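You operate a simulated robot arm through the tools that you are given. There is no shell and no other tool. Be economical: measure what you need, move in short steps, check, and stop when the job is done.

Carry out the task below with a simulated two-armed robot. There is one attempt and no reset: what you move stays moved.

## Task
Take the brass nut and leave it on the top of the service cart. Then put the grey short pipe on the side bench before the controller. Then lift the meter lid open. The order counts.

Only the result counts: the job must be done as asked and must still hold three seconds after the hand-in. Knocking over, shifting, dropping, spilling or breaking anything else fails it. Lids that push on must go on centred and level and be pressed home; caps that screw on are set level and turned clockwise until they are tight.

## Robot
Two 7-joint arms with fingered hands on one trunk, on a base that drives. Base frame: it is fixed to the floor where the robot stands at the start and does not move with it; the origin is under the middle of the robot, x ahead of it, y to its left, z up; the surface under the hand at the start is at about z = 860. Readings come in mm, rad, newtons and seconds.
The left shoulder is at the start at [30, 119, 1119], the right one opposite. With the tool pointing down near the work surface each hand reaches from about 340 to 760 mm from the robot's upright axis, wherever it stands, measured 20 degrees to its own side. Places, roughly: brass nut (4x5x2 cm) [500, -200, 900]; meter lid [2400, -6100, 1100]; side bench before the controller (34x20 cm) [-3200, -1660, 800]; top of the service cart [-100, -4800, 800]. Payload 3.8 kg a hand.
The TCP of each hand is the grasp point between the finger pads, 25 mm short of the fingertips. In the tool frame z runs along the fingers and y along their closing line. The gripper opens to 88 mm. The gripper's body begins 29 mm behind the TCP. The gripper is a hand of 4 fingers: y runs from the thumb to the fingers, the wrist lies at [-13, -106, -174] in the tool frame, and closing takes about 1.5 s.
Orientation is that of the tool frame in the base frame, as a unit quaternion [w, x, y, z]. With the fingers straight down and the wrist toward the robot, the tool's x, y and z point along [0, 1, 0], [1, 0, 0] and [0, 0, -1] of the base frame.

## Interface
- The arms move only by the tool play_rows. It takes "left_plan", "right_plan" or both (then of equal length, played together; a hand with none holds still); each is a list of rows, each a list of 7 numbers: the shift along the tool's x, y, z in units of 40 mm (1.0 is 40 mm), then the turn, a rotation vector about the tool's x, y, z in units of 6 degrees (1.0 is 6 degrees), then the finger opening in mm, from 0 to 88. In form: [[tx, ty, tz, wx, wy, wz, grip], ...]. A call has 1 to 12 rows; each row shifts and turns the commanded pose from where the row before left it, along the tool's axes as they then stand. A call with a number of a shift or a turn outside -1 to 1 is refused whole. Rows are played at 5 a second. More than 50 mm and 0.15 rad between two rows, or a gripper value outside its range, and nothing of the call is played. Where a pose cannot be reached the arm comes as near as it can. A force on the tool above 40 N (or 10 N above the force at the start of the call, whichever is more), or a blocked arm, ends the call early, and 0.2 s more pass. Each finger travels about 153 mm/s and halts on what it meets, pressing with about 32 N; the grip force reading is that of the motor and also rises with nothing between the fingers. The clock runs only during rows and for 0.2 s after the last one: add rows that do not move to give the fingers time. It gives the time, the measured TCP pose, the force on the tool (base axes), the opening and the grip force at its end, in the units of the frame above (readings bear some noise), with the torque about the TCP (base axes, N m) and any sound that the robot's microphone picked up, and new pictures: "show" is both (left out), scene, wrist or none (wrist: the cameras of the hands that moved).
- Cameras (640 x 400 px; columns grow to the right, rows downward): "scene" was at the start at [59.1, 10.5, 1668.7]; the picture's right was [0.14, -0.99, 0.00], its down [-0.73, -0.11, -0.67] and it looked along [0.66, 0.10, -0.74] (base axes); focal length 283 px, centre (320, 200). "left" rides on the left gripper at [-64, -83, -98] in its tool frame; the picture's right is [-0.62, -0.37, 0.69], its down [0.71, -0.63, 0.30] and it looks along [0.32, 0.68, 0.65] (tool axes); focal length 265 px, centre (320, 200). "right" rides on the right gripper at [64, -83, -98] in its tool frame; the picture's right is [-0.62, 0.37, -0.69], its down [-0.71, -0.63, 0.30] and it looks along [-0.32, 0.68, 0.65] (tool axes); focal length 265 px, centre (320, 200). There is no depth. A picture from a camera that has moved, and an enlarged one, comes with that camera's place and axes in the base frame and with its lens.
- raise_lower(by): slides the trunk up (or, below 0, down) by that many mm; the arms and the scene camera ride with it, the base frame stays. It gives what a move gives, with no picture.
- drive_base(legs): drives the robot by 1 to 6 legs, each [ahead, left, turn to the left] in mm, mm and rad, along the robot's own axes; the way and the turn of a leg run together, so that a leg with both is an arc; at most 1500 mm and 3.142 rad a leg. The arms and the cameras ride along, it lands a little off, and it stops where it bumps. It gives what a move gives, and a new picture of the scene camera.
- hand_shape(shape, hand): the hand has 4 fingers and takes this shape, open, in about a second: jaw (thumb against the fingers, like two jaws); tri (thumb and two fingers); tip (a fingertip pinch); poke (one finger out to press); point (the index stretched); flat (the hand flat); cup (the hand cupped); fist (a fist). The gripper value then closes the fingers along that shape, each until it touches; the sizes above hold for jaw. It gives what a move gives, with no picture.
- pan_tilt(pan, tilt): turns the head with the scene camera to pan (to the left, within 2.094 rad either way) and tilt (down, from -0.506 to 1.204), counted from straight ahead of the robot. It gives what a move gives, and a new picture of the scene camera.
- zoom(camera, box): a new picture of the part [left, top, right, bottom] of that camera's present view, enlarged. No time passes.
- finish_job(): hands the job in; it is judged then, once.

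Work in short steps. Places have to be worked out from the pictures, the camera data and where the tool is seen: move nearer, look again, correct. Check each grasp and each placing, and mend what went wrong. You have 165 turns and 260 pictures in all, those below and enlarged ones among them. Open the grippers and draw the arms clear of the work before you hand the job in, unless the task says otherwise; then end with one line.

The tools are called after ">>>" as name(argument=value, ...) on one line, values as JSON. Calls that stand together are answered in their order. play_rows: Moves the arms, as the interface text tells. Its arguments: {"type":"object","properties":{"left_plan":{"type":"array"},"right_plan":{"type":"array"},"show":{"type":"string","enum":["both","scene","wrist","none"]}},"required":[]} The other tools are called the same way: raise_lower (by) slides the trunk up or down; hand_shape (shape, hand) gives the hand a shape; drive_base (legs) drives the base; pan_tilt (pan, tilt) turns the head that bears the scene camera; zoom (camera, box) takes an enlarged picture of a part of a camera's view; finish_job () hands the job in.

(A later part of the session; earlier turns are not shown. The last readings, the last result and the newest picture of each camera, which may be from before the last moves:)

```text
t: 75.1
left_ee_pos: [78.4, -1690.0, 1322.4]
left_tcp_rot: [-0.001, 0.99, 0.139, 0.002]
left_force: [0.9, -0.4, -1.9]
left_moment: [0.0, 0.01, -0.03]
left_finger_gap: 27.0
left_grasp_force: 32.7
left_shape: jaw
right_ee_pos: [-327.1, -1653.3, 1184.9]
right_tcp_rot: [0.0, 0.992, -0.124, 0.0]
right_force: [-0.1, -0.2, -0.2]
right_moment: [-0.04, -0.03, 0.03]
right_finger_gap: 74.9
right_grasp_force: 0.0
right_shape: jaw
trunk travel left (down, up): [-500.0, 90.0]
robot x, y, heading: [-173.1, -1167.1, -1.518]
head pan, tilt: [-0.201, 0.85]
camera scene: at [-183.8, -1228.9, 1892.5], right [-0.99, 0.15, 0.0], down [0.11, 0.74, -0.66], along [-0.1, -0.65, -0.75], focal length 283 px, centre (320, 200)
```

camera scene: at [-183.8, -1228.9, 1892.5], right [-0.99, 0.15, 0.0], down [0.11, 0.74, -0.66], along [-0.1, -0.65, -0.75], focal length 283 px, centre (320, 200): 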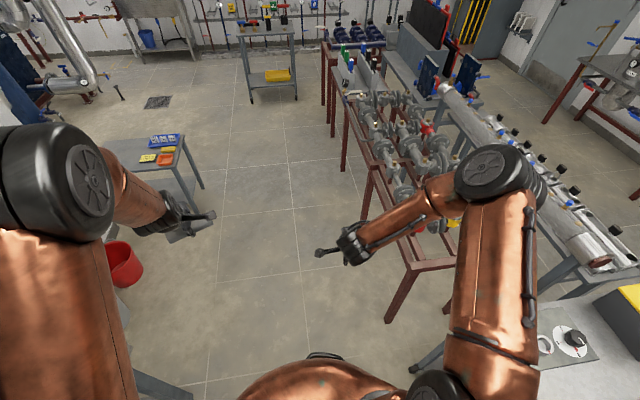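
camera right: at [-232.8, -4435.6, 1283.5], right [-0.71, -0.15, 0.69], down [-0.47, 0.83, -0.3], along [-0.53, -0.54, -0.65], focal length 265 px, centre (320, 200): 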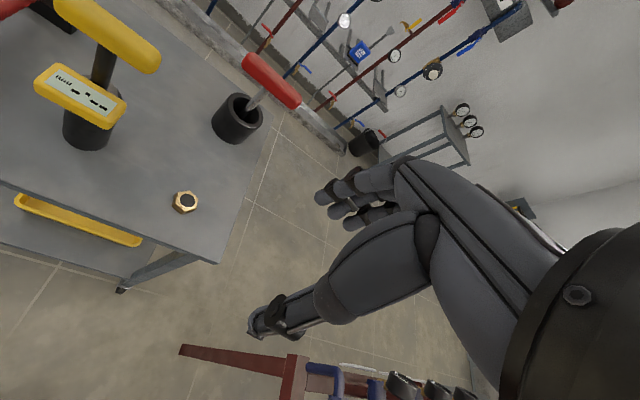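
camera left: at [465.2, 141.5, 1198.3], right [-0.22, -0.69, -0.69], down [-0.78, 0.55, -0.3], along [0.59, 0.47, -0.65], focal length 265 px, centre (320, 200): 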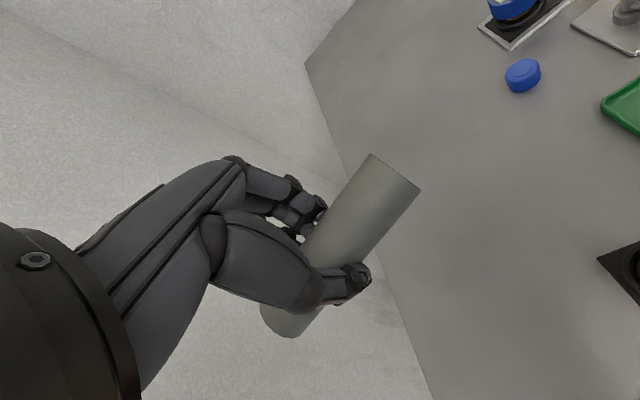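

I'll back up further to y of about -500, turn to face -x, and look at the corridor.

>>> drive_base(legs=[[-670, 0, 0], [0, 0, -1.62]])

>>> pan_tilt(pan=0, tilt=0.45)

```text
t: 82.7
left_ee_pos: [-739.4, -726.3, 1322.8]
left_tcp_rot: [0.0, 0.784, -0.62, 0.001]
left_force: [0.0, -0.4, -2.6]
left_moment: [-0.01, 0.01, 0.02]
left_finger_gap: 27.0
left_grasp_force: 31.8
left_shape: jaw
right_ee_pos: [-682.4, -322.5, 1183.9]
right_tcp_rot: [0.0, -0.596, 0.803, -0.001]
right_force: [-1.1, -0.4, 0.6]
right_moment: [0.03, 0.02, 0.0]
right_finger_gap: 74.8
right_grasp_force: 0.0
right_shape: jaw
trunk travel left (down, up): [-500.0, 90.0]
robot x, y, heading: [-203.7, -498.5, -3.135]
head pan, tilt: [-0.201, 0.85]
camera scene: at [-264.9, -485.8, 1892.5], right [0.2, 0.98, 0.0], down [0.74, -0.15, -0.66], along [-0.65, 0.13, -0.75], focal length 283 px, centre (320, 200)
```

scene: 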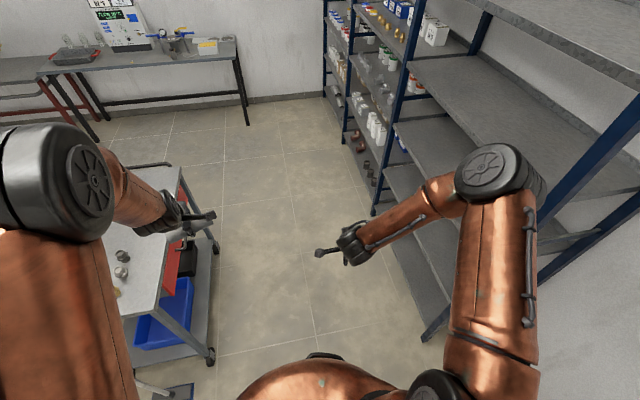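

```text
t: 83.6
left_ee_pos: [-739.4, -725.3, 1322.8]
left_tcp_rot: [0.0, 0.784, -0.62, 0.001]
left_force: [-0.6, 0.3, -1.2]
left_moment: [-0.03, 0.0, -0.05]
left_finger_gap: 26.7
left_grasp_force: 32.0
left_shape: jaw
right_ee_pos: [-683.0, -322.5, 1186.4]
right_tcp_rot: [0.0, -0.596, 0.803, 0.0]
right_force: [-0.3, -0.4, 0.2]
right_moment: [0.0, 0.02, 0.02]
right_finger_gap: 75.3
right_grasp_force: 0.0
right_shape: jaw
trunk travel left (down, up): [-500.0, 90.0]
robot x, y, heading: [-211.2, -498.9, -3.137]
head pan, tilt: [0.0, 0.45]
camera scene: at [-280.1, -501.2, 1926.9], right [0.0, 1.0, 0.0], down [0.44, 0.0, -0.9], along [-0.9, 0.0, -0.44], focal length 283 px, centre (320, 200)
```

scene: 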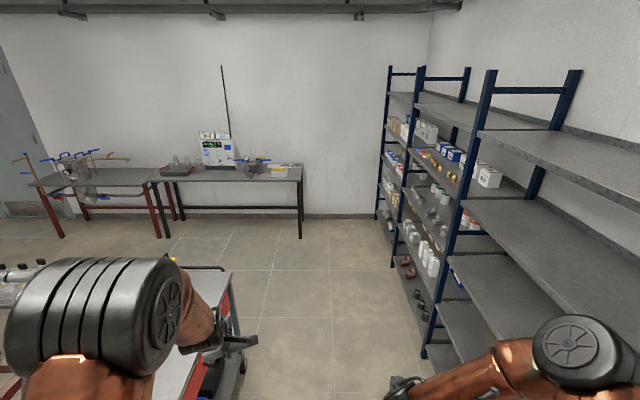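

The corridor runs from y = -1045 to 250, and the controller stands on the wall bench near y = -1680. I'm driving down the corridor in stages.

>>> drive_base(legs=[[1000, 0, 0], [950, 0, 0]])

```text
t: 93.3
left_ee_pos: [-2686.0, -723.9, 1321.9]
left_tcp_rot: [0.0, 0.784, -0.621, 0.001]
left_force: [-0.4, -0.2, -3.3]
left_moment: [-0.03, -0.01, 0.01]
left_finger_gap: 27.0
left_grasp_force: 32.1
left_shape: jaw
right_ee_pos: [-2627.9, -320.9, 1185.4]
right_tcp_rot: [0.0, -0.595, 0.804, 0.0]
right_force: [-0.8, -0.4, 0.5]
right_moment: [-0.03, -0.03, -0.02]
right_finger_gap: 74.8
right_grasp_force: 0.0
right_shape: jaw
trunk travel left (down, up): [-500.0, 90.0]
robot x, y, heading: [-2156.6, -497.9, -3.139]
head pan, tilt: [0.0, 0.45]
camera scene: at [-2226.1, -501.3, 1927.0], right [0.0, 1.0, 0.0], down [0.44, 0.0, -0.9], along [-0.9, 0.0, -0.44], focal length 283 px, centre (320, 200)
```

scene: 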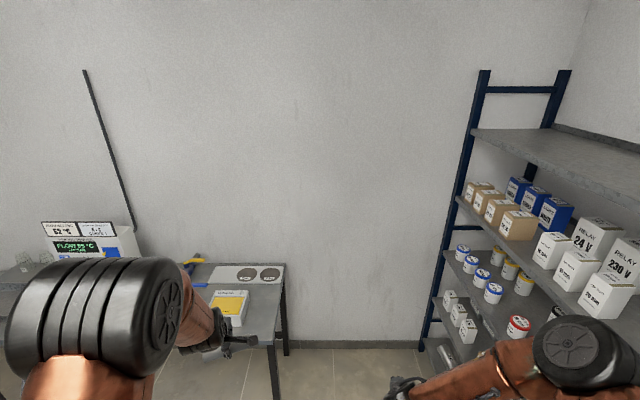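

Now I'll strafe left (toward -y) to about y = -1430 and look down at the bench.

>>> drive_base(legs=[[0, 935, 0]])

>>> pan_tilt(pan=0.2, tilt=0.7)

```text
t: 98.2
left_ee_pos: [-2687.6, -1644.6, 1323.4]
left_tcp_rot: [0.0, 0.783, -0.622, 0.001]
left_force: [0.8, 0.1, -1.4]
left_moment: [0.01, -0.01, -0.04]
left_finger_gap: 27.0
left_grasp_force: 32.0
left_shape: jaw
right_ee_pos: [-2628.8, -1242.4, 1184.8]
right_tcp_rot: [0.0, -0.594, 0.805, -0.001]
right_force: [0.3, -0.1, 0.9]
right_moment: [0.0, 0.02, -0.01]
right_finger_gap: 75.0
right_grasp_force: 0.0
right_shape: jaw
trunk travel left (down, up): [-500.0, 90.0]
robot x, y, heading: [-2155.2, -1422.2, 3.141]
head pan, tilt: [0.0, 0.45]
camera scene: at [-2227.1, -1423.4, 1927.0], right [0.0, 1.0, 0.0], down [0.44, 0.0, -0.9], along [-0.9, 0.0, -0.44], focal length 283 px, centre (320, 200)
```

scene: 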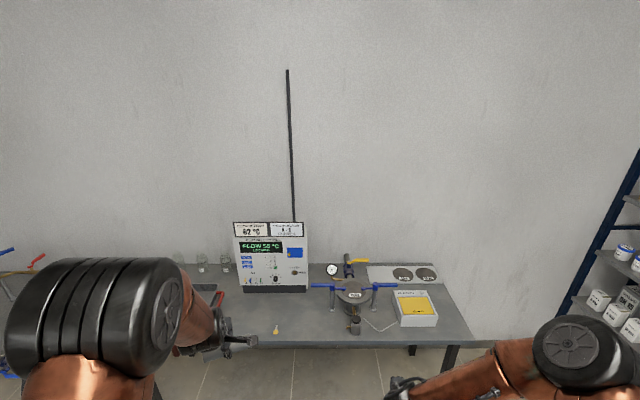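

```text
t: 99.0
left_ee_pos: [-2686.1, -1644.9, 1322.2]
left_tcp_rot: [0.0, 0.783, -0.622, 0.0]
left_force: [0.0, 0.3, -2.1]
left_moment: [-0.03, 0.01, 0.0]
left_finger_gap: 26.7
left_grasp_force: 32.3
left_shape: jaw
right_ee_pos: [-2629.0, -1242.5, 1185.4]
right_tcp_rot: [0.001, -0.593, 0.805, 0.0]
right_force: [0.4, -0.2, 0.6]
right_moment: [-0.04, 0.01, -0.02]
right_finger_gap: 74.6
right_grasp_force: 0.0
right_shape: jaw
trunk travel left (down, up): [-500.0, 90.0]
robot x, y, heading: [-2152.1, -1425.3, 3.137]
head pan, tilt: [0.201, 0.7]
camera scene: at [-2218.4, -1441.2, 1904.8], right [-0.2, 0.98, 0.0], down [0.63, 0.13, -0.77], along [-0.75, -0.15, -0.64], focal length 283 px, centre (320, 200)
```

scene: 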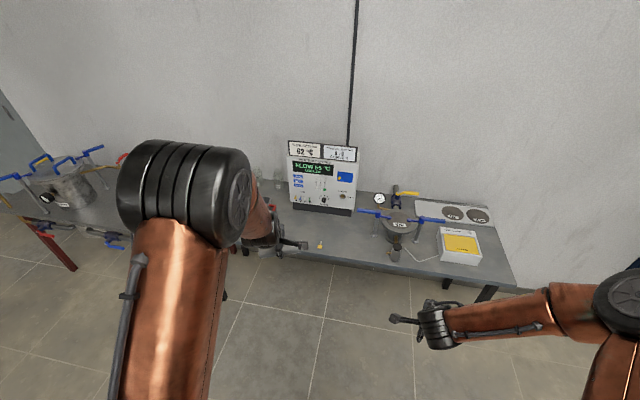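

A small yellow object stands before the controller, so I'll enlarge that area.

>>> zoom(camera="scene", box=[220, 180, 420, 305])

>>> zoom(camera="left", box=[0, 0, 640, 400])

```text
3.20 times, centred on (320, 242) of scene
camera zoom: at [-2218.4, -1441.2, 1904.8], right [-0.2, 0.98, 0.0], down [0.63, 0.13, -0.77], along [-0.75, -0.15, -0.64], focal length 905 px, centre (320, 64)
```

zoom: 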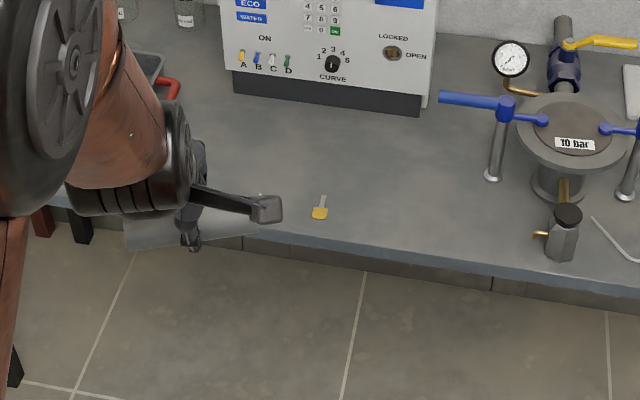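

```text
1.00 times, centred on (320, 200) of left (not enlarged: the box is as wide or as high as the picture)
camera zoom: at [-2619.5, -1565.0, 1422.0], right [0.22, 0.69, -0.69], down [0.78, -0.55, -0.3], along [-0.59, -0.47, -0.65], focal length 265 px, centre (320, 200)
```

zoom: 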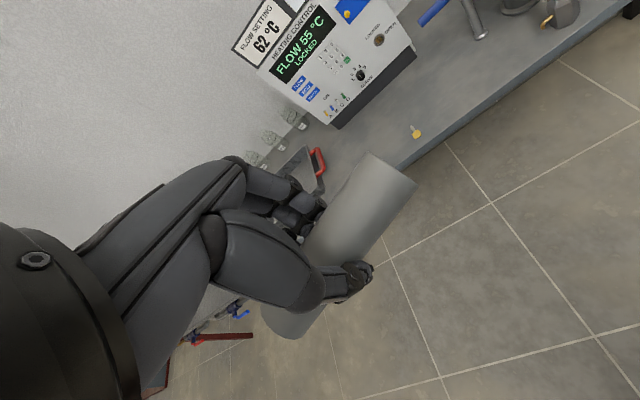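

The small key lies at about [-3165, -1628], so I'll aim the pipe at [-3205, -1735], clear of it and still before the controller. I'm driving up to the bench.

>>> drive_base(legs=[[0, 85, 0], [480, 0, 0]])

>>> pan_tilt(pan=0.15, tilt=0.9)

```text
t: 102.5
left_ee_pos: [-3163.9, -1723.4, 1321.3]
left_tcp_rot: [-0.001, 0.78, -0.626, 0.0]
left_force: [-0.1, 0.3, -1.9]
left_moment: [-0.02, 0.01, -0.01]
left_finger_gap: 27.0
left_grasp_force: 31.8
left_shape: jaw
right_ee_pos: [-3102.9, -1321.5, 1184.6]
right_tcp_rot: [0.0, -0.589, 0.808, 0.0]
right_force: [-0.1, 0.7, -1.2]
right_moment: [0.0, -0.03, -0.01]
right_finger_gap: 75.1
right_grasp_force: 0.1
right_shape: jaw
trunk travel left (down, up): [-500.0, 90.0]
robot x, y, heading: [-2633.5, -1508.4, 3.129]
head pan, tilt: [0.201, 0.7]
camera scene: at [-2694.2, -1522.9, 1904.8], right [-0.19, 0.98, 0.0], down [0.63, 0.12, -0.76], along [-0.75, -0.14, -0.64], focal length 283 px, centre (320, 200)
```

scene: 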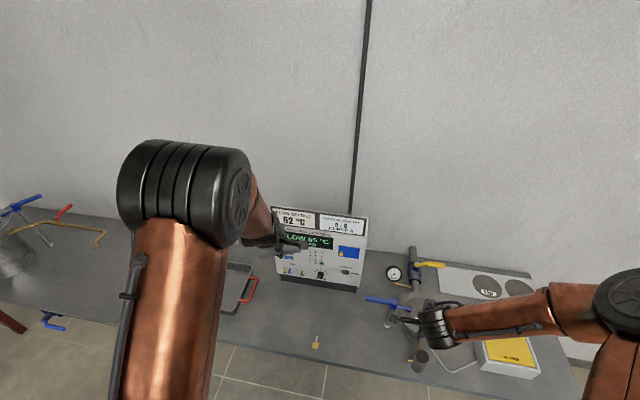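

```text
t: 103.2
left_ee_pos: [-3166.2, -1723.0, 1322.6]
left_tcp_rot: [0.0, 0.78, -0.626, 0.002]
left_force: [0.4, 0.2, -2.7]
left_moment: [-0.02, 0.04, 0.0]
left_finger_gap: 27.0
left_grasp_force: 31.7
left_shape: jaw
right_ee_pos: [-3104.3, -1321.8, 1184.7]
right_tcp_rot: [0.001, -0.59, 0.807, -0.001]
right_force: [0.5, -0.5, -0.2]
right_moment: [-0.03, 0.0, -0.03]
right_finger_gap: 74.9
right_grasp_force: 0.0
right_shape: jaw
trunk travel left (down, up): [-500.0, 90.0]
robot x, y, heading: [-2631.4, -1503.5, 3.13]
head pan, tilt: [0.15, 0.901]
camera scene: at [-2687.3, -1517.3, 1888.6], right [-0.14, 0.99, 0.0], down [0.78, 0.11, -0.62], along [-0.61, -0.09, -0.78], focal length 283 px, centre (320, 200)
```

scene: 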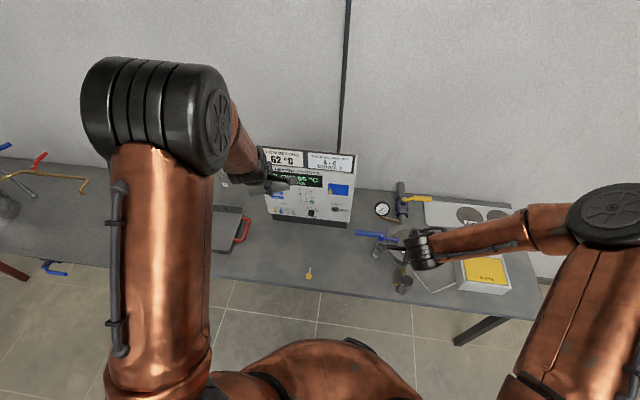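

I'll raise the right hand, bring the left over [-3205, -1735] and square it, then lower the trunk.

>>> play_rows(left_plan=[[0.04, 0.52, 0, 0, 0, 0, 10], [0.04, 0.52, 0, 0, 0, 0, 10], [0, 0, 0, 0, 0, 0.7, 10], [0, 0, 0, 0, 0, 0.7, 10], [0, 0, 0, 0, 0, 0.68, 10], [0, 0, 0, 0, 0, 0, 10]], right_plan=[[0, -0.5, -0.9, 0, 0, 0, 75], [0, -0.5, -0.9, 0, 0, 0, 75], [0, -0.5, -0.9, 0, 0, 0, 75], [0, -0.5, -0.9, 0, 0, 0, 75], [0, 0, -0.9, 0, 0, 0, 75], [0, 0, 0, 0, 0, 0, 75]], show="none")

>>> raise_lower(by=-200)

>>> play_rows(left_plan=[[0, 0, 1, 0, 0, 0, 10], [0, 0, 1, 0, 0, 0, 10], [0, 0, 1, 0, 0, 0, 10], [0, 0, 0.9, 0, 0, 0, 10], [0, 0, 0, 0, 0, 0, 10]])

```text
t: 104.6
left_ee_pos: [-3207.5, -1735.5, 1322.9]
left_tcp_rot: [0.0, 0.707, -0.707, 0.001]
left_force: [0.3, -0.7, -2.5]
left_moment: [0.0, 0.02, 0.0]
left_finger_gap: 27.0
left_grasp_force: 32.3
left_shape: jaw
right_ee_pos: [-3027.2, -1342.5, 1364.0]
right_tcp_rot: [0.001, -0.59, 0.807, -0.001]
right_force: [-0.2, 0.3, 0.2]
right_moment: [-0.02, 0.01, 0.02]
right_finger_gap: 74.9
right_grasp_force: 0.1
right_shape: jaw
trunk travel left (down, up): [-500.0, 90.0]
robot x, y, heading: [-2632.8, -1503.8, 3.128]
head pan, tilt: [0.15, 0.901]
```

```text
t: 106.8
left_ee_pos: [-3205.4, -1734.6, 1122.6]
left_tcp_rot: [-0.001, 0.707, -0.707, 0.0]
left_force: [0.7, 0.3, -2.1]
left_moment: [-0.02, -0.03, -0.03]
left_finger_gap: 26.5
left_grasp_force: 32.0
left_shape: jaw
right_ee_pos: [-3027.8, -1342.6, 1165.3]
right_tcp_rot: [-0.001, -0.59, 0.807, -0.001]
right_force: [0.4, -0.5, -0.5]
right_moment: [-0.02, -0.01, -0.01]
right_finger_gap: 74.8
right_grasp_force: 0.0
right_shape: jaw
trunk travel left (down, up): [-300.0, 290.0]
robot x, y, heading: [-2632.3, -1502.7, 3.131]
head pan, tilt: [0.15, 0.901]
```

```text
t: 108.0
left_ee_pos: [-3207.7, -1738.2, 968.5]
left_tcp_rot: [0.001, -0.707, 0.708, -0.001]
left_force: [0.7, -0.2, -1.6]
left_moment: [-0.01, -0.02, 0.0]
left_finger_gap: 26.6
left_grasp_force: 32.2
left_shape: jaw
right_ee_pos: [-3027.2, -1342.0, 1164.2]
right_tcp_rot: [0.0, -0.589, 0.808, 0.0]
right_force: [0.6, -0.8, 0.8]
right_moment: [-0.01, 0.02, 0.01]
right_finger_gap: 74.9
right_grasp_force: 0.0
right_shape: jaw
trunk travel left (down, up): [-300.0, 290.0]
robot x, y, heading: [-2630.5, -1508.5, 3.131]
head pan, tilt: [0.15, 0.901]
camera scene: at [-2685.6, -1516.9, 1688.7], right [-0.14, 0.99, 0.0], down [0.78, 0.11, -0.62], along [-0.62, -0.09, -0.78], focal length 283 px, centre (320, 200)
camera left: at [-3123.7, -1673.3, 1068.3], right [0.37, 0.62, -0.69], down [0.63, -0.71, -0.3], along [-0.68, -0.33, -0.65], focal length 265 px, centre (320, 200)
```

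scene: 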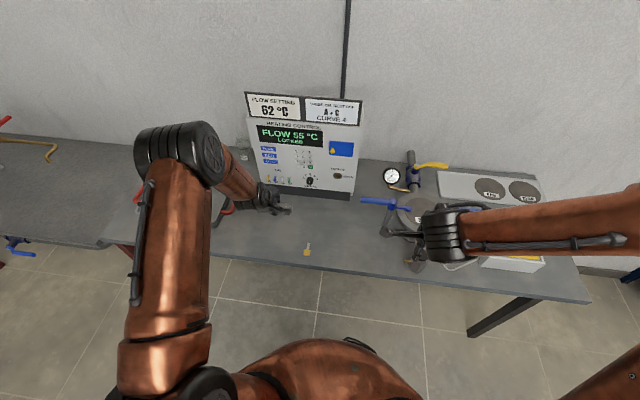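
left: 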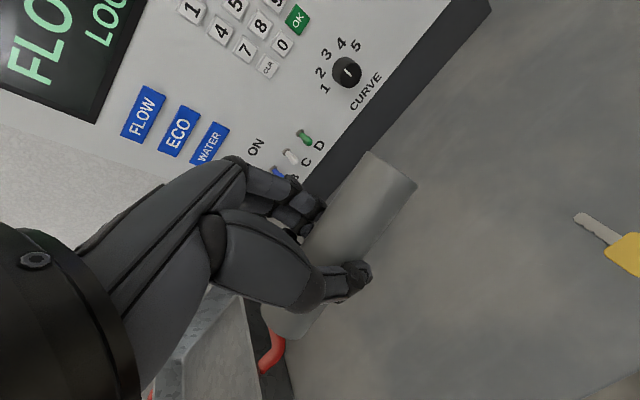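

The pipe is clear of the controller, the key and the red-handled box. I'll descend to just above the bench.

>>> play_rows(left_plan=[[0, 0, 1, 0, 0, 0, 10], [0, 0, 1, 0, 0, 0, 10], [0, 0, 0.8, 0, 0, 0, 10], [0, 0, 0.3, 0, 0, 0, 10], [0, 0, 0.1, 0, 0, 0, 10], [0, 0, 0, 0, 0, 0, 10]], show="none")

```text
t: 109.4
left_ee_pos: [-3206.5, -1734.7, 840.3]
left_tcp_rot: [-0.001, 0.708, -0.706, 0.001]
left_force: [-0.2, -0.9, -1.9]
left_moment: [0.01, -0.03, 0.02]
left_finger_gap: 26.9
left_grasp_force: 32.0
left_shape: jaw
right_ee_pos: [-3027.9, -1342.4, 1164.8]
right_tcp_rot: [0.0, -0.59, 0.807, 0.0]
right_force: [-0.7, -0.3, -0.5]
right_moment: [-0.02, -0.02, -0.05]
right_finger_gap: 74.8
right_grasp_force: 0.1
right_shape: jaw
trunk travel left (down, up): [-300.0, 290.0]
robot x, y, heading: [-2631.4, -1502.1, 3.137]
head pan, tilt: [0.15, 0.901]
```

I'm creeping down in 4 mm steps toward contact.

>>> play_rows(left_plan=[[0, 0, 0.1, 0, 0, 0, 10], [0, 0, 0.08, 0, 0, 0, 10], [0, 0, 0, 0, 0, 0, 10]], show="none")

>>> play_rows(left_plan=[[0, 0, 0.05, 0, 0, 0, 10], [0, 0, 0, 0, 0, 0, 10]], show="none")

```text
t: 110.2
left_ee_pos: [-3206.3, -1734.6, 833.0]
left_tcp_rot: [-0.001, 0.707, -0.707, 0.0]
left_force: [0.2, 0.0, -2.0]
left_moment: [0.01, 0.0, -0.04]
left_finger_gap: 26.7
left_grasp_force: 32.0
left_shape: jaw
right_ee_pos: [-3028.5, -1343.6, 1165.3]
right_tcp_rot: [0.001, -0.59, 0.807, -0.001]
right_force: [-0.4, -0.4, 0.3]
right_moment: [0.01, 0.0, 0.03]
right_finger_gap: 74.9
right_grasp_force: 0.1
right_shape: jaw
trunk travel left (down, up): [-300.0, 290.0]
robot x, y, heading: [-2629.8, -1503.2, 3.134]
head pan, tilt: [0.15, 0.901]
```

```text
t: 110.8
left_ee_pos: [-3206.1, -1735.3, 830.7]
left_tcp_rot: [0.0, -0.707, 0.707, 0.0]
left_force: [0.1, 0.8, 1.0]
left_moment: [0.04, -0.01, 0.01]
left_finger_gap: 26.7
left_grasp_force: 32.3
left_shape: jaw
right_ee_pos: [-3027.1, -1342.7, 1163.8]
right_tcp_rot: [0.0, -0.59, 0.807, 0.0]
right_force: [0.5, -0.1, 0.3]
right_moment: [-0.01, 0.01, -0.01]
right_finger_gap: 74.9
right_grasp_force: 0.1
right_shape: jaw
trunk travel left (down, up): [-300.0, 290.0]
robot x, y, heading: [-2630.5, -1506.7, 3.134]
head pan, tilt: [0.15, 0.901]
```

Contact is starting. I'll go down 1 mm more, then open slowly so the pipe doesn't roll.

>>> play_rows(left_plan=[[0, 0, 0.03, 0, 0, 0, 10], [0, 0, 0, 0, 0, 0, 26], [0, 0, 0, 0, 0, 0, 29], [0, 0, 0, 0, 0, 0, 32], [0, 0, 0, 0, 0, 0, 35], [0, 0, 0, 0, 0, 0, 38], [0, 0, 0, 0, 0, 0, 41], [0, 0, 0, 0, 0, 0, 45], [0, 0, 0, 0, 0, 0, 50], [0, 0, 0, 0, 0, 0, 50]], show="wrist")

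```text
t: 113.0
left_ee_pos: [-3205.5, -1735.1, 829.3]
left_tcp_rot: [-0.001, 0.708, -0.706, 0.002]
left_force: [-1.0, 0.4, -0.5]
left_moment: [-0.01, -0.01, -0.02]
left_finger_gap: 49.7
left_grasp_force: 0.1
left_shape: jaw
right_ee_pos: [-3028.9, -1342.9, 1165.1]
right_tcp_rot: [0.0, -0.59, 0.807, 0.001]
right_force: [-0.2, 0.3, 0.9]
right_moment: [0.03, 0.02, 0.02]
right_finger_gap: 74.6
right_grasp_force: 0.0
right_shape: jaw
trunk travel left (down, up): [-300.0, 290.0]
robot x, y, heading: [-2630.5, -1507.5, 3.132]
head pan, tilt: [0.15, 0.901]
camera left: at [-3121.2, -1671.8, 929.1], right [0.37, 0.62, -0.69], down [0.63, -0.71, -0.3], along [-0.68, -0.33, -0.65], focal length 265 px, centre (320, 200)
```

left: 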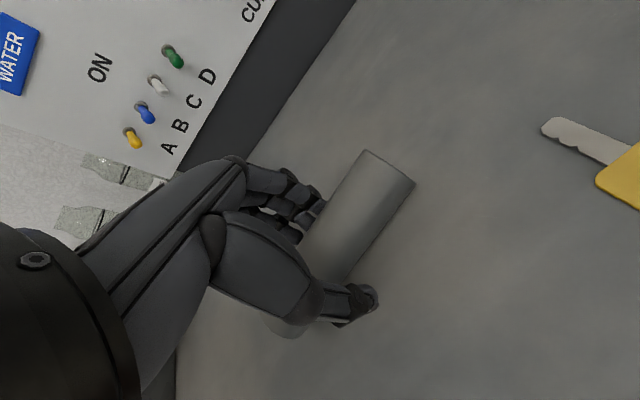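

The pipe is resting still. I'll open wider slowly and lift straight up.

>>> play_rows(left_plan=[[0, 0, 0, 0, 0, 0, 60], [0, 0, 0, 0, 0, 0, 72], [0, 0, 0, 0, 0, 0, 80], [0, 0, -0.5, 0, 0, 0, 80], [0, 0, -1, 0, 0, 0, 80], [0, 0, -1, 0, 0, 0, 80], [0, 0, -1, 0, 0, 0, 80], [0, 0, -1, 0, 0, 0, 80], [0, 0, -1, 0, 0, 0, 80], [0, 0, 0, 0, 0, 0, 80]])

```text
t: 115.2
left_ee_pos: [-3205.7, -1734.4, 1046.1]
left_tcp_rot: [-0.001, 0.708, -0.707, 0.001]
left_force: [-0.1, 0.0, 0.2]
left_moment: [0.01, 0.02, 0.0]
left_finger_gap: 80.1
left_grasp_force: 0.0
left_shape: jaw
right_ee_pos: [-3027.7, -1344.1, 1163.8]
right_tcp_rot: [0.0, -0.59, 0.807, -0.001]
right_force: [-0.7, 1.0, 0.1]
right_moment: [0.01, -0.02, -0.01]
right_finger_gap: 75.1
right_grasp_force: 0.0
right_shape: jaw
trunk travel left (down, up): [-300.0, 290.0]
robot x, y, heading: [-2633.7, -1510.8, 3.127]
head pan, tilt: [0.15, 0.901]
camera scene: at [-2686.6, -1517.3, 1688.6], right [-0.14, 0.99, 0.0], down [0.78, 0.11, -0.62], along [-0.61, -0.09, -0.78], focal length 283 px, centre (320, 200)
camera left: at [-3121.6, -1670.8, 1146.9], right [0.37, 0.62, -0.69], down [0.63, -0.71, -0.3], along [-0.68, -0.33, -0.66], focal length 265 px, centre (320, 200)
```

scene: 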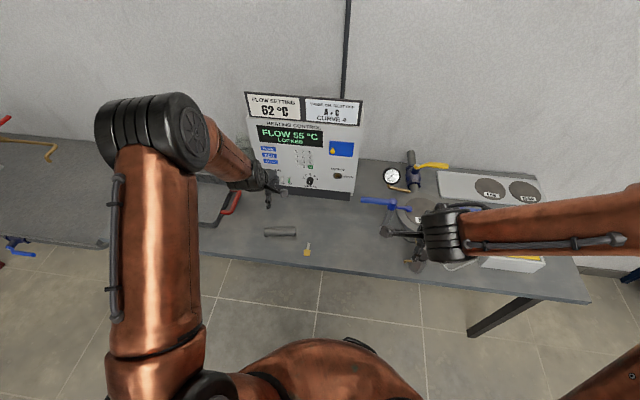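
left: 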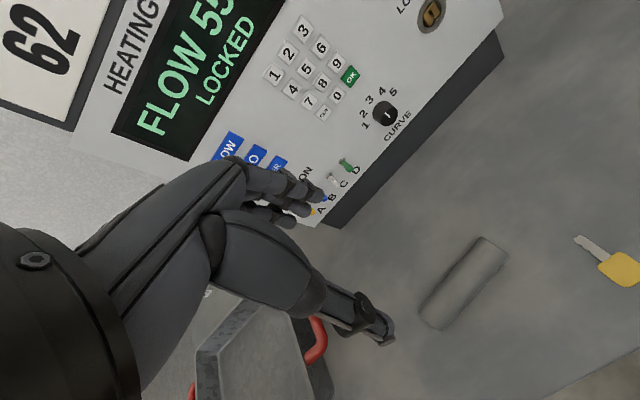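

The pipe lies steady before the controller. Next is the meter lid at about [2400, -6100, 1100]. I'll raise the trunk and return by the same route.

>>> raise_lower(by=200)

>>> drive_base(legs=[[-480, 0, 0], [0, -1000, 0]])

```text
t: 117.3
left_ee_pos: [-3204.8, -1735.9, 1246.8]
left_tcp_rot: [0.0, 0.708, -0.706, 0.001]
left_force: [-0.9, 0.0, -0.3]
left_moment: [0.01, 0.02, 0.0]
left_finger_gap: 79.9
left_grasp_force: 0.1
left_shape: jaw
right_ee_pos: [-3027.2, -1342.9, 1364.8]
right_tcp_rot: [0.0, -0.59, 0.807, -0.001]
right_force: [0.5, -0.8, -0.5]
right_moment: [0.01, 0.01, 0.0]
right_finger_gap: 75.3
right_grasp_force: 0.1
right_shape: jaw
trunk travel left (down, up): [-500.0, 90.0]
robot x, y, heading: [-2626.0, -1502.9, 3.13]
head pan, tilt: [0.15, 0.901]
```

```text
t: 125.0
left_ee_pos: [-2712.2, -716.1, 1246.4]
left_tcp_rot: [0.0, -0.701, 0.713, 0.0]
left_force: [0.3, 0.3, -0.4]
left_moment: [-0.01, 0.0, -0.02]
left_finger_gap: 80.0
left_grasp_force: 0.0
left_shape: jaw
right_ee_pos: [-2526.4, -328.6, 1363.2]
right_tcp_rot: [0.001, -0.582, 0.813, 0.001]
right_force: [-0.9, -1.3, -1.0]
right_moment: [0.0, 0.0, -0.01]
right_finger_gap: 74.8
right_grasp_force: 0.1
right_shape: jaw
trunk travel left (down, up): [-500.0, 90.0]
robot x, y, heading: [-2126.5, -495.7, 3.114]
head pan, tilt: [0.15, 0.901]
camera scene: at [-2188.2, -509.9, 1888.6], right [-0.12, 0.99, 0.0], down [0.78, 0.09, -0.62], along [-0.62, -0.07, -0.78], focal length 283 px, centre (320, 200)
```

scene: 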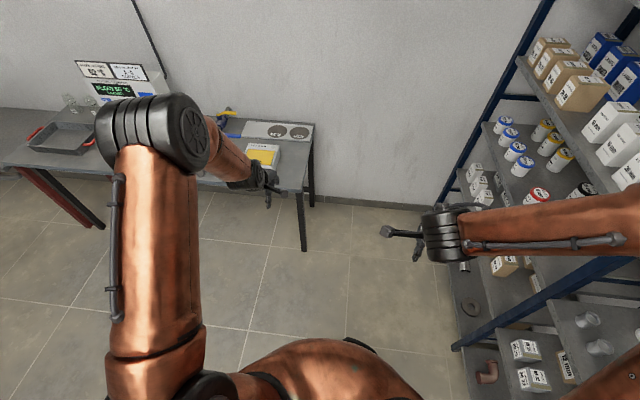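

I'll bring the right arm back to its earlier travel pose, since that cleared the shelf. Then I'll fix the heading and back along the corridor.

>>> play_rows(right_plan=[[0, 0.5, 0.9, 0, 0, 0, 75], [0, 0.5, 0.9, 0, 0, 0, 75], [0, 0.5, 0.9, 0, 0, 0, 75], [0, 0.5, 0.9, 0, 0, 0, 75], [0, 0, 0.9, 0, 0, 0, 75]], show="none")

>>> drive_base(legs=[[0, 0, 0.027], [-1000, 0, 0], [-920, 0, 0], [0, 0, 1.571]])

>>> pan_tilt(pan=0.3, tilt=0.3)

```text
t: 126.2
left_ee_pos: [-2711.7, -715.5, 1247.5]
left_tcp_rot: [0.0, -0.702, 0.712, -0.001]
left_force: [0.8, -0.6, -0.7]
left_moment: [0.01, -0.04, -0.02]
left_finger_gap: 79.9
left_grasp_force: 0.1
left_shape: jaw
right_ee_pos: [-2601.6, -302.3, 1184.6]
right_tcp_rot: [0.0, -0.582, 0.813, 0.0]
right_force: [0.3, 0.5, -0.1]
right_moment: [-0.01, -0.02, 0.01]
right_finger_gap: 74.8
right_grasp_force: 0.0
right_shape: jaw
trunk travel left (down, up): [-500.0, 90.0]
robot x, y, heading: [-2134.4, -498.0, 3.115]
head pan, tilt: [0.15, 0.901]
```

```text
t: 140.2
left_ee_pos: [72.1, -1062.6, 1247.0]
left_tcp_rot: [-0.001, 1.0, 0.025, 0.0]
left_force: [0.2, -1.2, -0.1]
left_moment: [0.0, 0.03, 0.04]
left_finger_gap: 80.0
left_grasp_force: 0.1
left_shape: jaw
right_ee_pos: [-347.5, -982.5, 1185.3]
right_tcp_rot: [0.0, 0.991, -0.131, 0.001]
right_force: [0.2, -1.1, -0.6]
right_moment: [0.0, 0.0, 0.04]
right_finger_gap: 74.9
right_grasp_force: 0.1
right_shape: jaw
trunk travel left (down, up): [-500.0, 90.0]
robot x, y, heading: [-184.4, -502.2, -1.531]
head pan, tilt: [0.15, 0.901]
camera scene: at [-169.3, -554.6, 1888.6], right [-0.98, -0.19, 0.0], down [-0.15, 0.77, -0.62], along [0.12, -0.61, -0.78], focal length 283 px, centre (320, 200)
```

scene: 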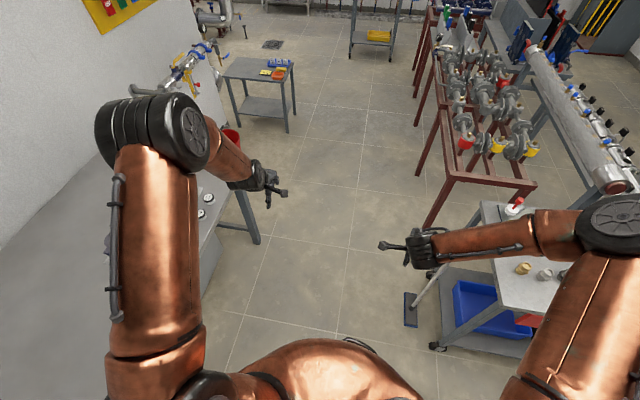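

```text
t: 141.2
left_ee_pos: [73.4, -1061.6, 1247.7]
left_tcp_rot: [0.0, 1.0, 0.025, 0.0]
left_force: [0.5, 0.4, -0.6]
left_moment: [-0.04, 0.04, 0.01]
left_finger_gap: 79.8
left_grasp_force: 0.1
left_shape: jaw
right_ee_pos: [-346.7, -981.9, 1186.1]
right_tcp_rot: [0.001, 0.991, -0.13, 0.0]
right_force: [-0.3, 1.0, 0.5]
right_moment: [-0.04, 0.0, 0.01]
right_finger_gap: 74.9
right_grasp_force: 0.0
right_shape: jaw
trunk travel left (down, up): [-500.0, 90.0]
robot x, y, heading: [-181.7, -496.2, -1.535]
head pan, tilt: [0.3, 0.3]
camera scene: at [-152.5, -568.6, 1940.8], right [-0.94, -0.33, 0.0], down [-0.1, 0.28, -0.95], along [0.32, -0.9, -0.3], focal length 283 px, centre (320, 200)
```

scene: 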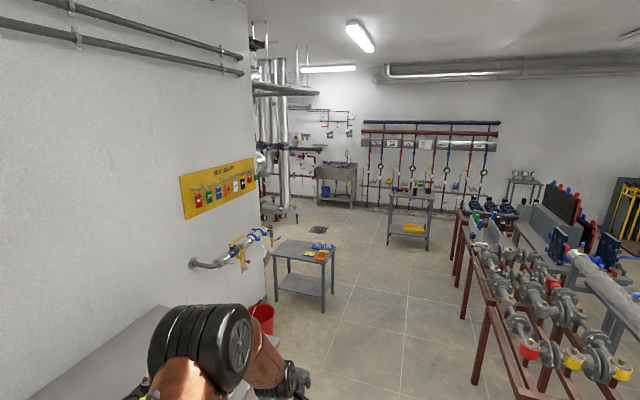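

I'm driving down the aisle to y of about -3350, then looking left towards the meter corner.

>>> drive_base(legs=[[1450, 0, 0], [1400, 0, 0]])

>>> pan_tilt(pan=0.75, tilt=0.35)

```text
t: 155.4
left_ee_pos: [265.3, -3972.8, 1248.1]
left_tcp_rot: [0.0, 0.999, 0.047, 0.0]
left_force: [-0.1, 0.6, 0.7]
left_moment: [-0.01, 0.0, -0.01]
left_finger_gap: 79.7
left_grasp_force: 0.1
left_shape: jaw
right_ee_pos: [-157.2, -3912.9, 1185.7]
right_tcp_rot: [-0.001, 0.994, -0.108, 0.0]
right_force: [-0.1, 0.1, -0.9]
right_moment: [0.01, 0.02, -0.04]
right_finger_gap: 74.8
right_grasp_force: 0.1
right_shape: jaw
trunk travel left (down, up): [-500.0, 90.0]
robot x, y, heading: [-15.0, -3423.4, -1.488]
head pan, tilt: [0.3, 0.3]
camera scene: at [18.5, -3491.2, 1940.9], right [-0.93, -0.37, 0.0], down [-0.11, 0.27, -0.96], along [0.36, -0.89, -0.3], focal length 283 px, centre (320, 200)
```

scene: 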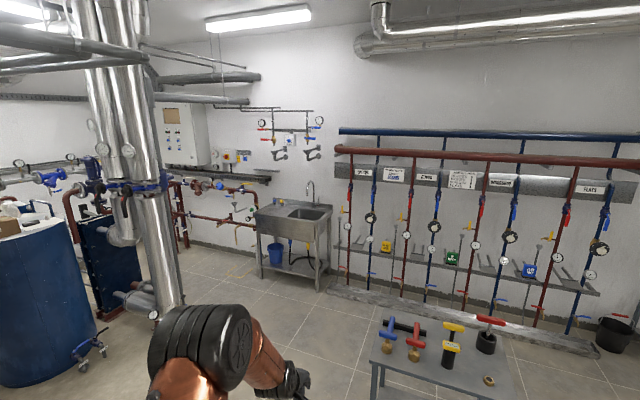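

```text
t: 156.3
left_ee_pos: [266.2, -3974.0, 1247.6]
left_tcp_rot: [-0.001, 0.999, 0.047, 0.0]
left_force: [0.1, -0.6, -0.5]
left_moment: [0.01, -0.02, 0.0]
left_finger_gap: 79.8
left_grasp_force: 0.0
left_shape: jaw
right_ee_pos: [-157.0, -3911.4, 1185.1]
right_tcp_rot: [0.0, 0.994, -0.107, 0.0]
right_force: [0.3, -0.7, 0.4]
right_moment: [-0.03, 0.0, -0.01]
right_finger_gap: 75.0
right_grasp_force: 0.1
right_shape: jaw
trunk travel left (down, up): [-500.0, 90.0]
robot x, y, heading: [-15.3, -3422.2, -1.491]
head pan, tilt: [0.75, 0.351]
camera scene: at [52.4, -3467.5, 1936.2], right [-0.67, -0.74, 0.0], down [-0.25, 0.23, -0.94], along [0.69, -0.63, -0.34], focal length 283 px, centre (320, 200)
```

scene: 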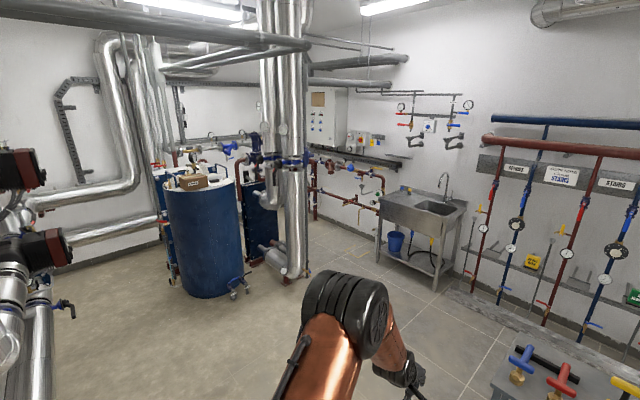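

The meter should project near pixel (350, 168), on the red pipework. I'll enlarge that area.

>>> zoom(camera="scene", box=[290, 120, 450, 280])

```text
2.50 times, centred on (370, 200) of scene
camera zoom: at [52.4, -3467.5, 1936.2], right [-0.67, -0.74, 0.0], down [-0.25, 0.23, -0.94], along [0.69, -0.63, -0.34], focal length 707 px, centre (195, 200)
```

zoom: 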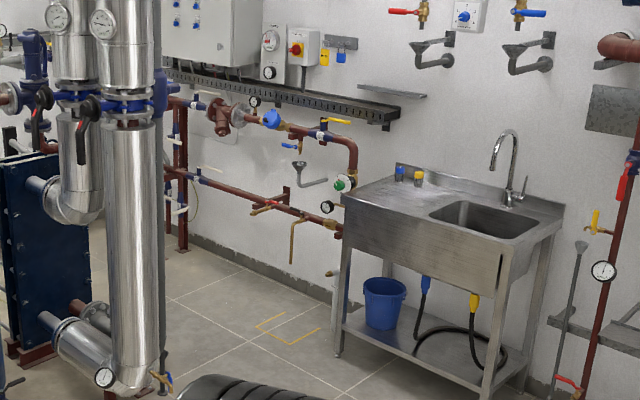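

The blue meter sits on the red pipe run right of the silver risers. I'll approach diagonally across the open floor.

>>> drive_base(legs=[[0, 0, 0.54], [1400, 0, 0]])

>>> pan_tilt(pan=0.15, tilt=0.5)

```text
t: 164.7
left_ee_pos: [1291.3, -4892.3, 1247.3]
left_tcp_rot: [-0.001, 0.953, 0.302, 0.0]
left_force: [0.4, -0.3, -0.4]
left_moment: [0.02, 0.0, 0.0]
left_finger_gap: 79.9
left_grasp_force: 0.1
left_shape: jaw
right_ee_pos: [892.3, -5049.7, 1185.7]
right_tcp_rot: [0.0, 0.989, 0.15, 0.0]
right_force: [0.2, 0.3, 0.0]
right_moment: [-0.02, 0.03, 0.0]
right_finger_gap: 75.2
right_grasp_force: 0.0
right_shape: jaw
trunk travel left (down, up): [-500.0, 90.0]
robot x, y, heading: [775.9, -4551.8, -0.965]
head pan, tilt: [0.75, 0.351]
camera scene: at [853.7, -4558.8, 1936.2], right [-0.22, -0.98, 0.0], down [-0.34, 0.07, -0.94], along [0.92, -0.2, -0.34], focal length 283 px, centre (320, 200)
```

scene: 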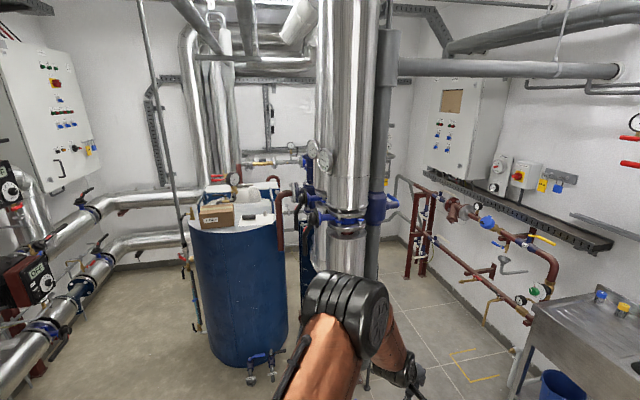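

```text
t: 165.7
left_ee_pos: [1290.8, -4892.4, 1246.2]
left_tcp_rot: [-0.001, 0.954, 0.301, -0.001]
left_force: [0.6, -0.6, -0.7]
left_moment: [0.0, 0.0, -0.02]
left_finger_gap: 80.1
left_grasp_force: 0.1
left_shape: jaw
right_ee_pos: [891.4, -5048.2, 1185.1]
right_tcp_rot: [0.0, 0.989, 0.15, 0.0]
right_force: [0.4, 0.0, 0.3]
right_moment: [0.02, 0.03, -0.02]
right_finger_gap: 75.2
right_grasp_force: 0.2
right_shape: jaw
trunk travel left (down, up): [-500.0, 90.0]
robot x, y, heading: [775.7, -4551.8, -0.969]
head pan, tilt: [0.15, 0.499]
camera scene: at [825.0, -4605.0, 1922.5], right [-0.73, -0.68, 0.0], down [-0.33, 0.35, -0.88], along [0.6, -0.64, -0.48], focal length 283 px, centre (320, 200)
```

scene: 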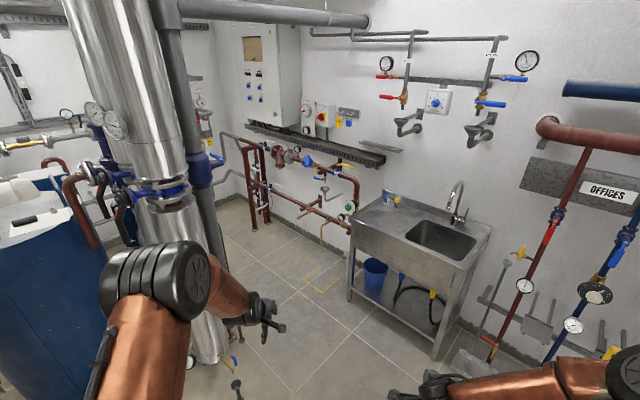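

The meter is at about [2410, -6113], and the silver riser is around [2250, -5000]. I'll move to about [1550, -5250] for a closer look.

>>> drive_base(legs=[[1014, 241, 0]])

>>> pan_tilt(pan=0.2, tilt=0.6)

```text
t: 171.1
left_ee_pos: [2064.6, -5607.7, 1248.2]
left_tcp_rot: [-0.001, 0.954, 0.301, 0.0]
left_force: [0.5, 0.3, 0.6]
left_moment: [0.01, 0.03, 0.04]
left_finger_gap: 79.9
left_grasp_force: 0.1
left_shape: jaw
right_ee_pos: [1667.2, -5765.3, 1185.7]
right_tcp_rot: [-0.001, 0.989, 0.151, 0.0]
right_force: [0.3, 0.7, 0.3]
right_moment: [0.03, 0.01, -0.02]
right_finger_gap: 75.0
right_grasp_force: 0.0
right_shape: jaw
trunk travel left (down, up): [-500.0, 90.0]
robot x, y, heading: [1551.7, -5270.1, -0.968]
head pan, tilt: [0.15, 0.499]
camera scene: at [1599.0, -5320.7, 1922.5], right [-0.73, -0.68, 0.0], down [-0.33, 0.35, -0.88], along [0.6, -0.64, -0.48], focal length 283 px, centre (320, 200)
```

scene: 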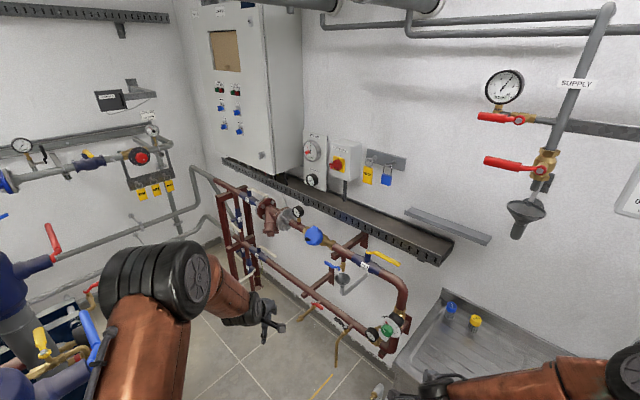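

```text
t: 171.8
left_ee_pos: [2064.9, -5609.0, 1246.8]
left_tcp_rot: [-0.001, 0.953, 0.302, 0.0]
left_force: [0.8, 0.2, 0.2]
left_moment: [0.0, 0.02, -0.01]
left_finger_gap: 79.7
left_grasp_force: 0.1
left_shape: jaw
right_ee_pos: [1666.5, -5764.9, 1185.1]
right_tcp_rot: [0.0, 0.989, 0.151, 0.0]
right_force: [0.0, 0.3, 0.2]
right_moment: [-0.01, -0.01, -0.02]
right_finger_gap: 74.8
right_grasp_force: 0.1
right_shape: jaw
trunk travel left (down, up): [-500.0, 90.0]
robot x, y, heading: [1550.1, -5266.2, -0.972]
head pan, tilt: [0.201, 0.6]
camera scene: at [1601.0, -5316.2, 1913.4], right [-0.7, -0.72, 0.0], down [-0.41, 0.39, -0.82], along [0.59, -0.57, -0.57], focal length 283 px, centre (320, 200)
```

scene: 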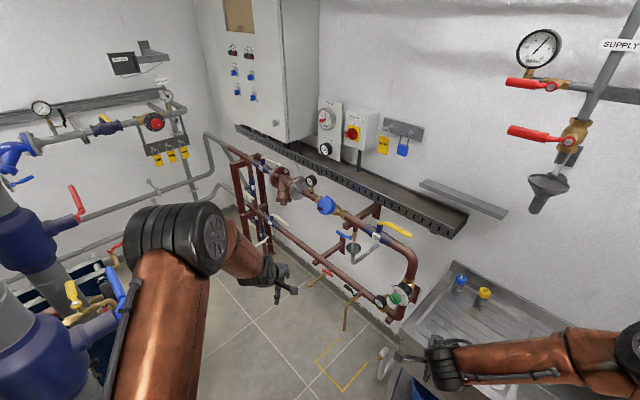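

>>> zoom(camera="scene", box=[280, 160, 400, 240])

```text
5.00 times, centred on (340, 200) of scene
camera zoom: at [1601.0, -5316.2, 1913.4], right [-0.7, -0.72, 0.0], down [-0.41, 0.39, -0.82], along [0.59, -0.57, -0.57], focal length 1415 px, centre (220, 200)
```

zoom: 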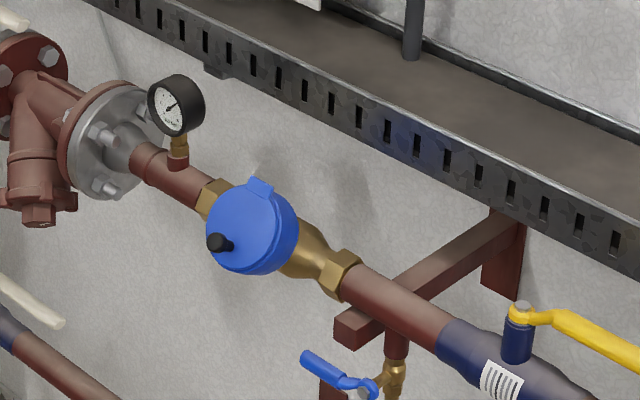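

The lid seems to face up and out from the wall, with its hinge toward the wall and a black knob at the front edge. I'll retract the hands a bit, then drive to about [2090, -5590] facing the meter.

>>> play_rows(left_plan=[[0, -1, -0.5, 0, 0, 0, 80], [0, -1, -0.5, 0, 0, 0, 80], [0, -1, -0.5, 0, 0, 0, 80], [0, -1, -0.5, 0, 0, 0, 80], [0, 0, 0, 0, 0, 0, 80]], right_plan=[[0, -1, -0.7, 0, 0, 0, 75], [0, -1, -0.7, 0, 0, 0, 75], [0, -1, -0.7, 0, 0, 0, 75], [0, -1, -0.7, 0, 0, 0, 75], [0, 0, 0, 0, 0, 0, 75]], show="none")

>>> drive_base(legs=[[450, 200, 0]])

```text
t: 173.0
left_ee_pos: [1969.7, -5477.9, 1327.7]
left_tcp_rot: [0.0, 0.953, 0.302, 0.001]
left_force: [0.9, -0.4, 0.2]
left_moment: [0.01, -0.02, -0.02]
left_finger_gap: 79.6
left_grasp_force: 0.1
left_shape: jaw
right_ee_pos: [1659.1, -5642.5, 1288.5]
right_tcp_rot: [-0.001, 0.989, 0.15, -0.001]
right_force: [0.2, 0.7, 0.2]
right_moment: [0.03, 0.06, -0.02]
right_finger_gap: 74.9
right_grasp_force: 0.1
right_shape: jaw
right hand out of reach, approached as far as the arm can: row 3, 4
trunk travel left (down, up): [-500.0, 90.0]
robot x, y, heading: [1548.5, -5270.7, -0.969]
head pan, tilt: [0.201, 0.6]
```

```text
t: 175.9
left_ee_pos: [2392.2, -5724.4, 1327.0]
left_tcp_rot: [-0.001, 0.953, 0.303, -0.001]
left_force: [-0.3, 0.8, 0.3]
left_moment: [-0.02, 0.01, -0.02]
left_finger_gap: 80.1
left_grasp_force: 0.0
left_shape: jaw
right_ee_pos: [2079.7, -5888.0, 1289.8]
right_tcp_rot: [-0.002, 0.988, 0.152, 0.0]
right_force: [-0.6, -0.7, -0.3]
right_moment: [0.02, 0.03, 0.01]
right_finger_gap: 74.9
right_grasp_force: 0.1
right_shape: jaw
trunk travel left (down, up): [-500.0, 90.0]
robot x, y, heading: [1967.3, -5517.8, -0.966]
head pan, tilt: [0.201, 0.6]
camera scene: at [2022.3, -5563.5, 1913.5], right [-0.69, -0.72, 0.0], down [-0.41, 0.39, -0.83], along [0.6, -0.57, -0.56], focal length 283 px, centre (320, 200)
```

scene: 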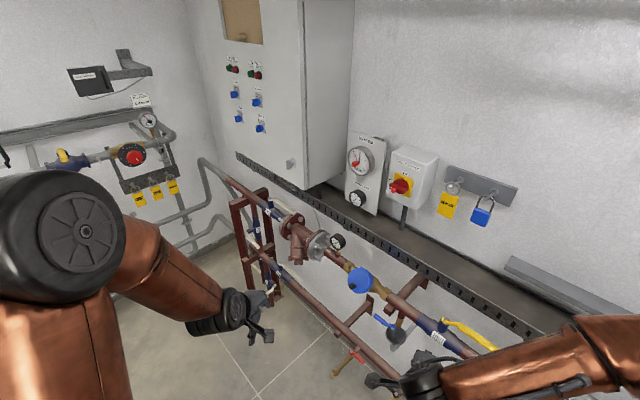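

I'm moving a bit closer and turning slightly right.

>>> drive_base(legs=[[160, 0, 0], [0, 0, -0.15]])

>>> pan_tilt(pan=0.2, tilt=0.8)

>>> zoom(camera="left", box=[0, 0, 640, 400])

```text
t: 177.9
left_ee_pos: [2446.3, -5916.5, 1327.3]
left_tcp_rot: [-0.001, 0.973, 0.231, 0.0]
left_force: [0.0, -0.5, 0.3]
left_moment: [-0.01, -0.03, -0.02]
left_finger_gap: 79.9
left_grasp_force: 0.0
left_shape: jaw
right_ee_pos: [2114.8, -6032.0, 1289.3]
right_tcp_rot: [-0.001, 0.997, 0.079, -0.001]
right_force: [0.0, -0.2, 0.5]
right_moment: [0.0, -0.01, -0.01]
right_finger_gap: 74.8
right_grasp_force: 0.1
right_shape: jaw
trunk travel left (down, up): [-500.0, 90.0]
robot x, y, heading: [2061.2, -5648.1, -1.111]
head pan, tilt: [0.201, 0.6]
camera scene: at [2106.1, -5700.9, 1913.4], right [-0.79, -0.61, 0.0], down [-0.34, 0.45, -0.82], along [0.5, -0.65, -0.57], focal length 283 px, centre (320, 200)
```

scene: 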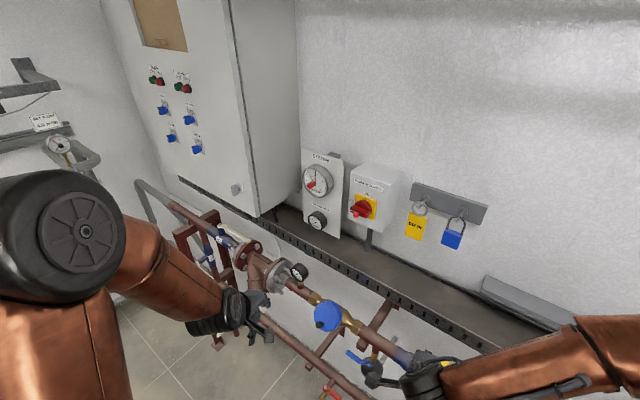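

```text
t: 178.6
left_ee_pos: [2448.0, -5916.9, 1327.1]
left_tcp_rot: [-0.002, 0.973, 0.23, -0.001]
left_force: [0.4, 0.7, 0.2]
left_moment: [0.01, -0.01, 0.03]
left_finger_gap: 79.9
left_grasp_force: 0.2
left_shape: jaw
right_ee_pos: [2114.1, -6033.5, 1288.6]
right_tcp_rot: [-0.002, 0.997, 0.079, -0.001]
right_force: [0.4, -0.3, 0.0]
right_moment: [-0.01, -0.01, 0.03]
right_finger_gap: 75.0
right_grasp_force: 0.2
right_shape: jaw
trunk travel left (down, up): [-500.0, 90.0]
robot x, y, heading: [2056.2, -5648.1, -1.113]
head pan, tilt: [0.201, 0.799]
camera scene: at [2100.9, -5696.1, 1896.6], right [-0.79, -0.61, 0.0], down [-0.44, 0.57, -0.7], along [0.43, -0.55, -0.72], focal length 283 px, centre (320, 200)
```

scene: 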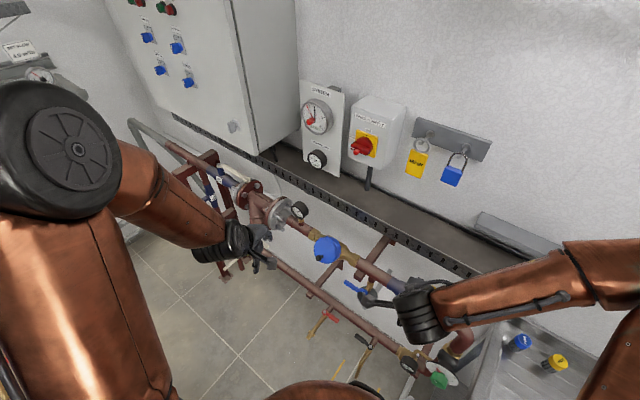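

```text
1.00 times, centred on (320, 200) of left (not enlarged: the box is as wide or as high as the picture)
camera zoom: at [2353.6, -5872.0, 1427.5], right [-0.72, 0.05, -0.69], down [0.35, 0.88, -0.3], along [0.6, -0.46, -0.65], focal length 265 px, centre (320, 200)
```

zoom: 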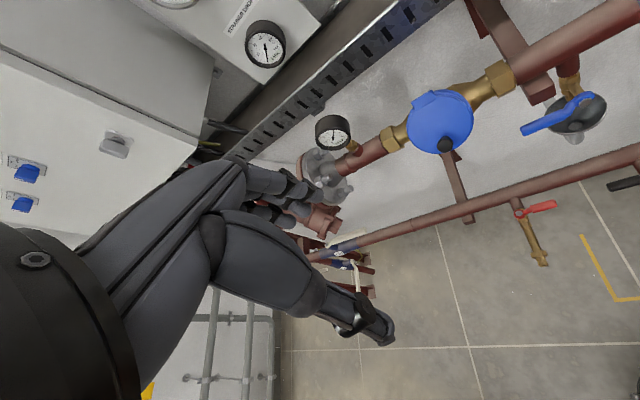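

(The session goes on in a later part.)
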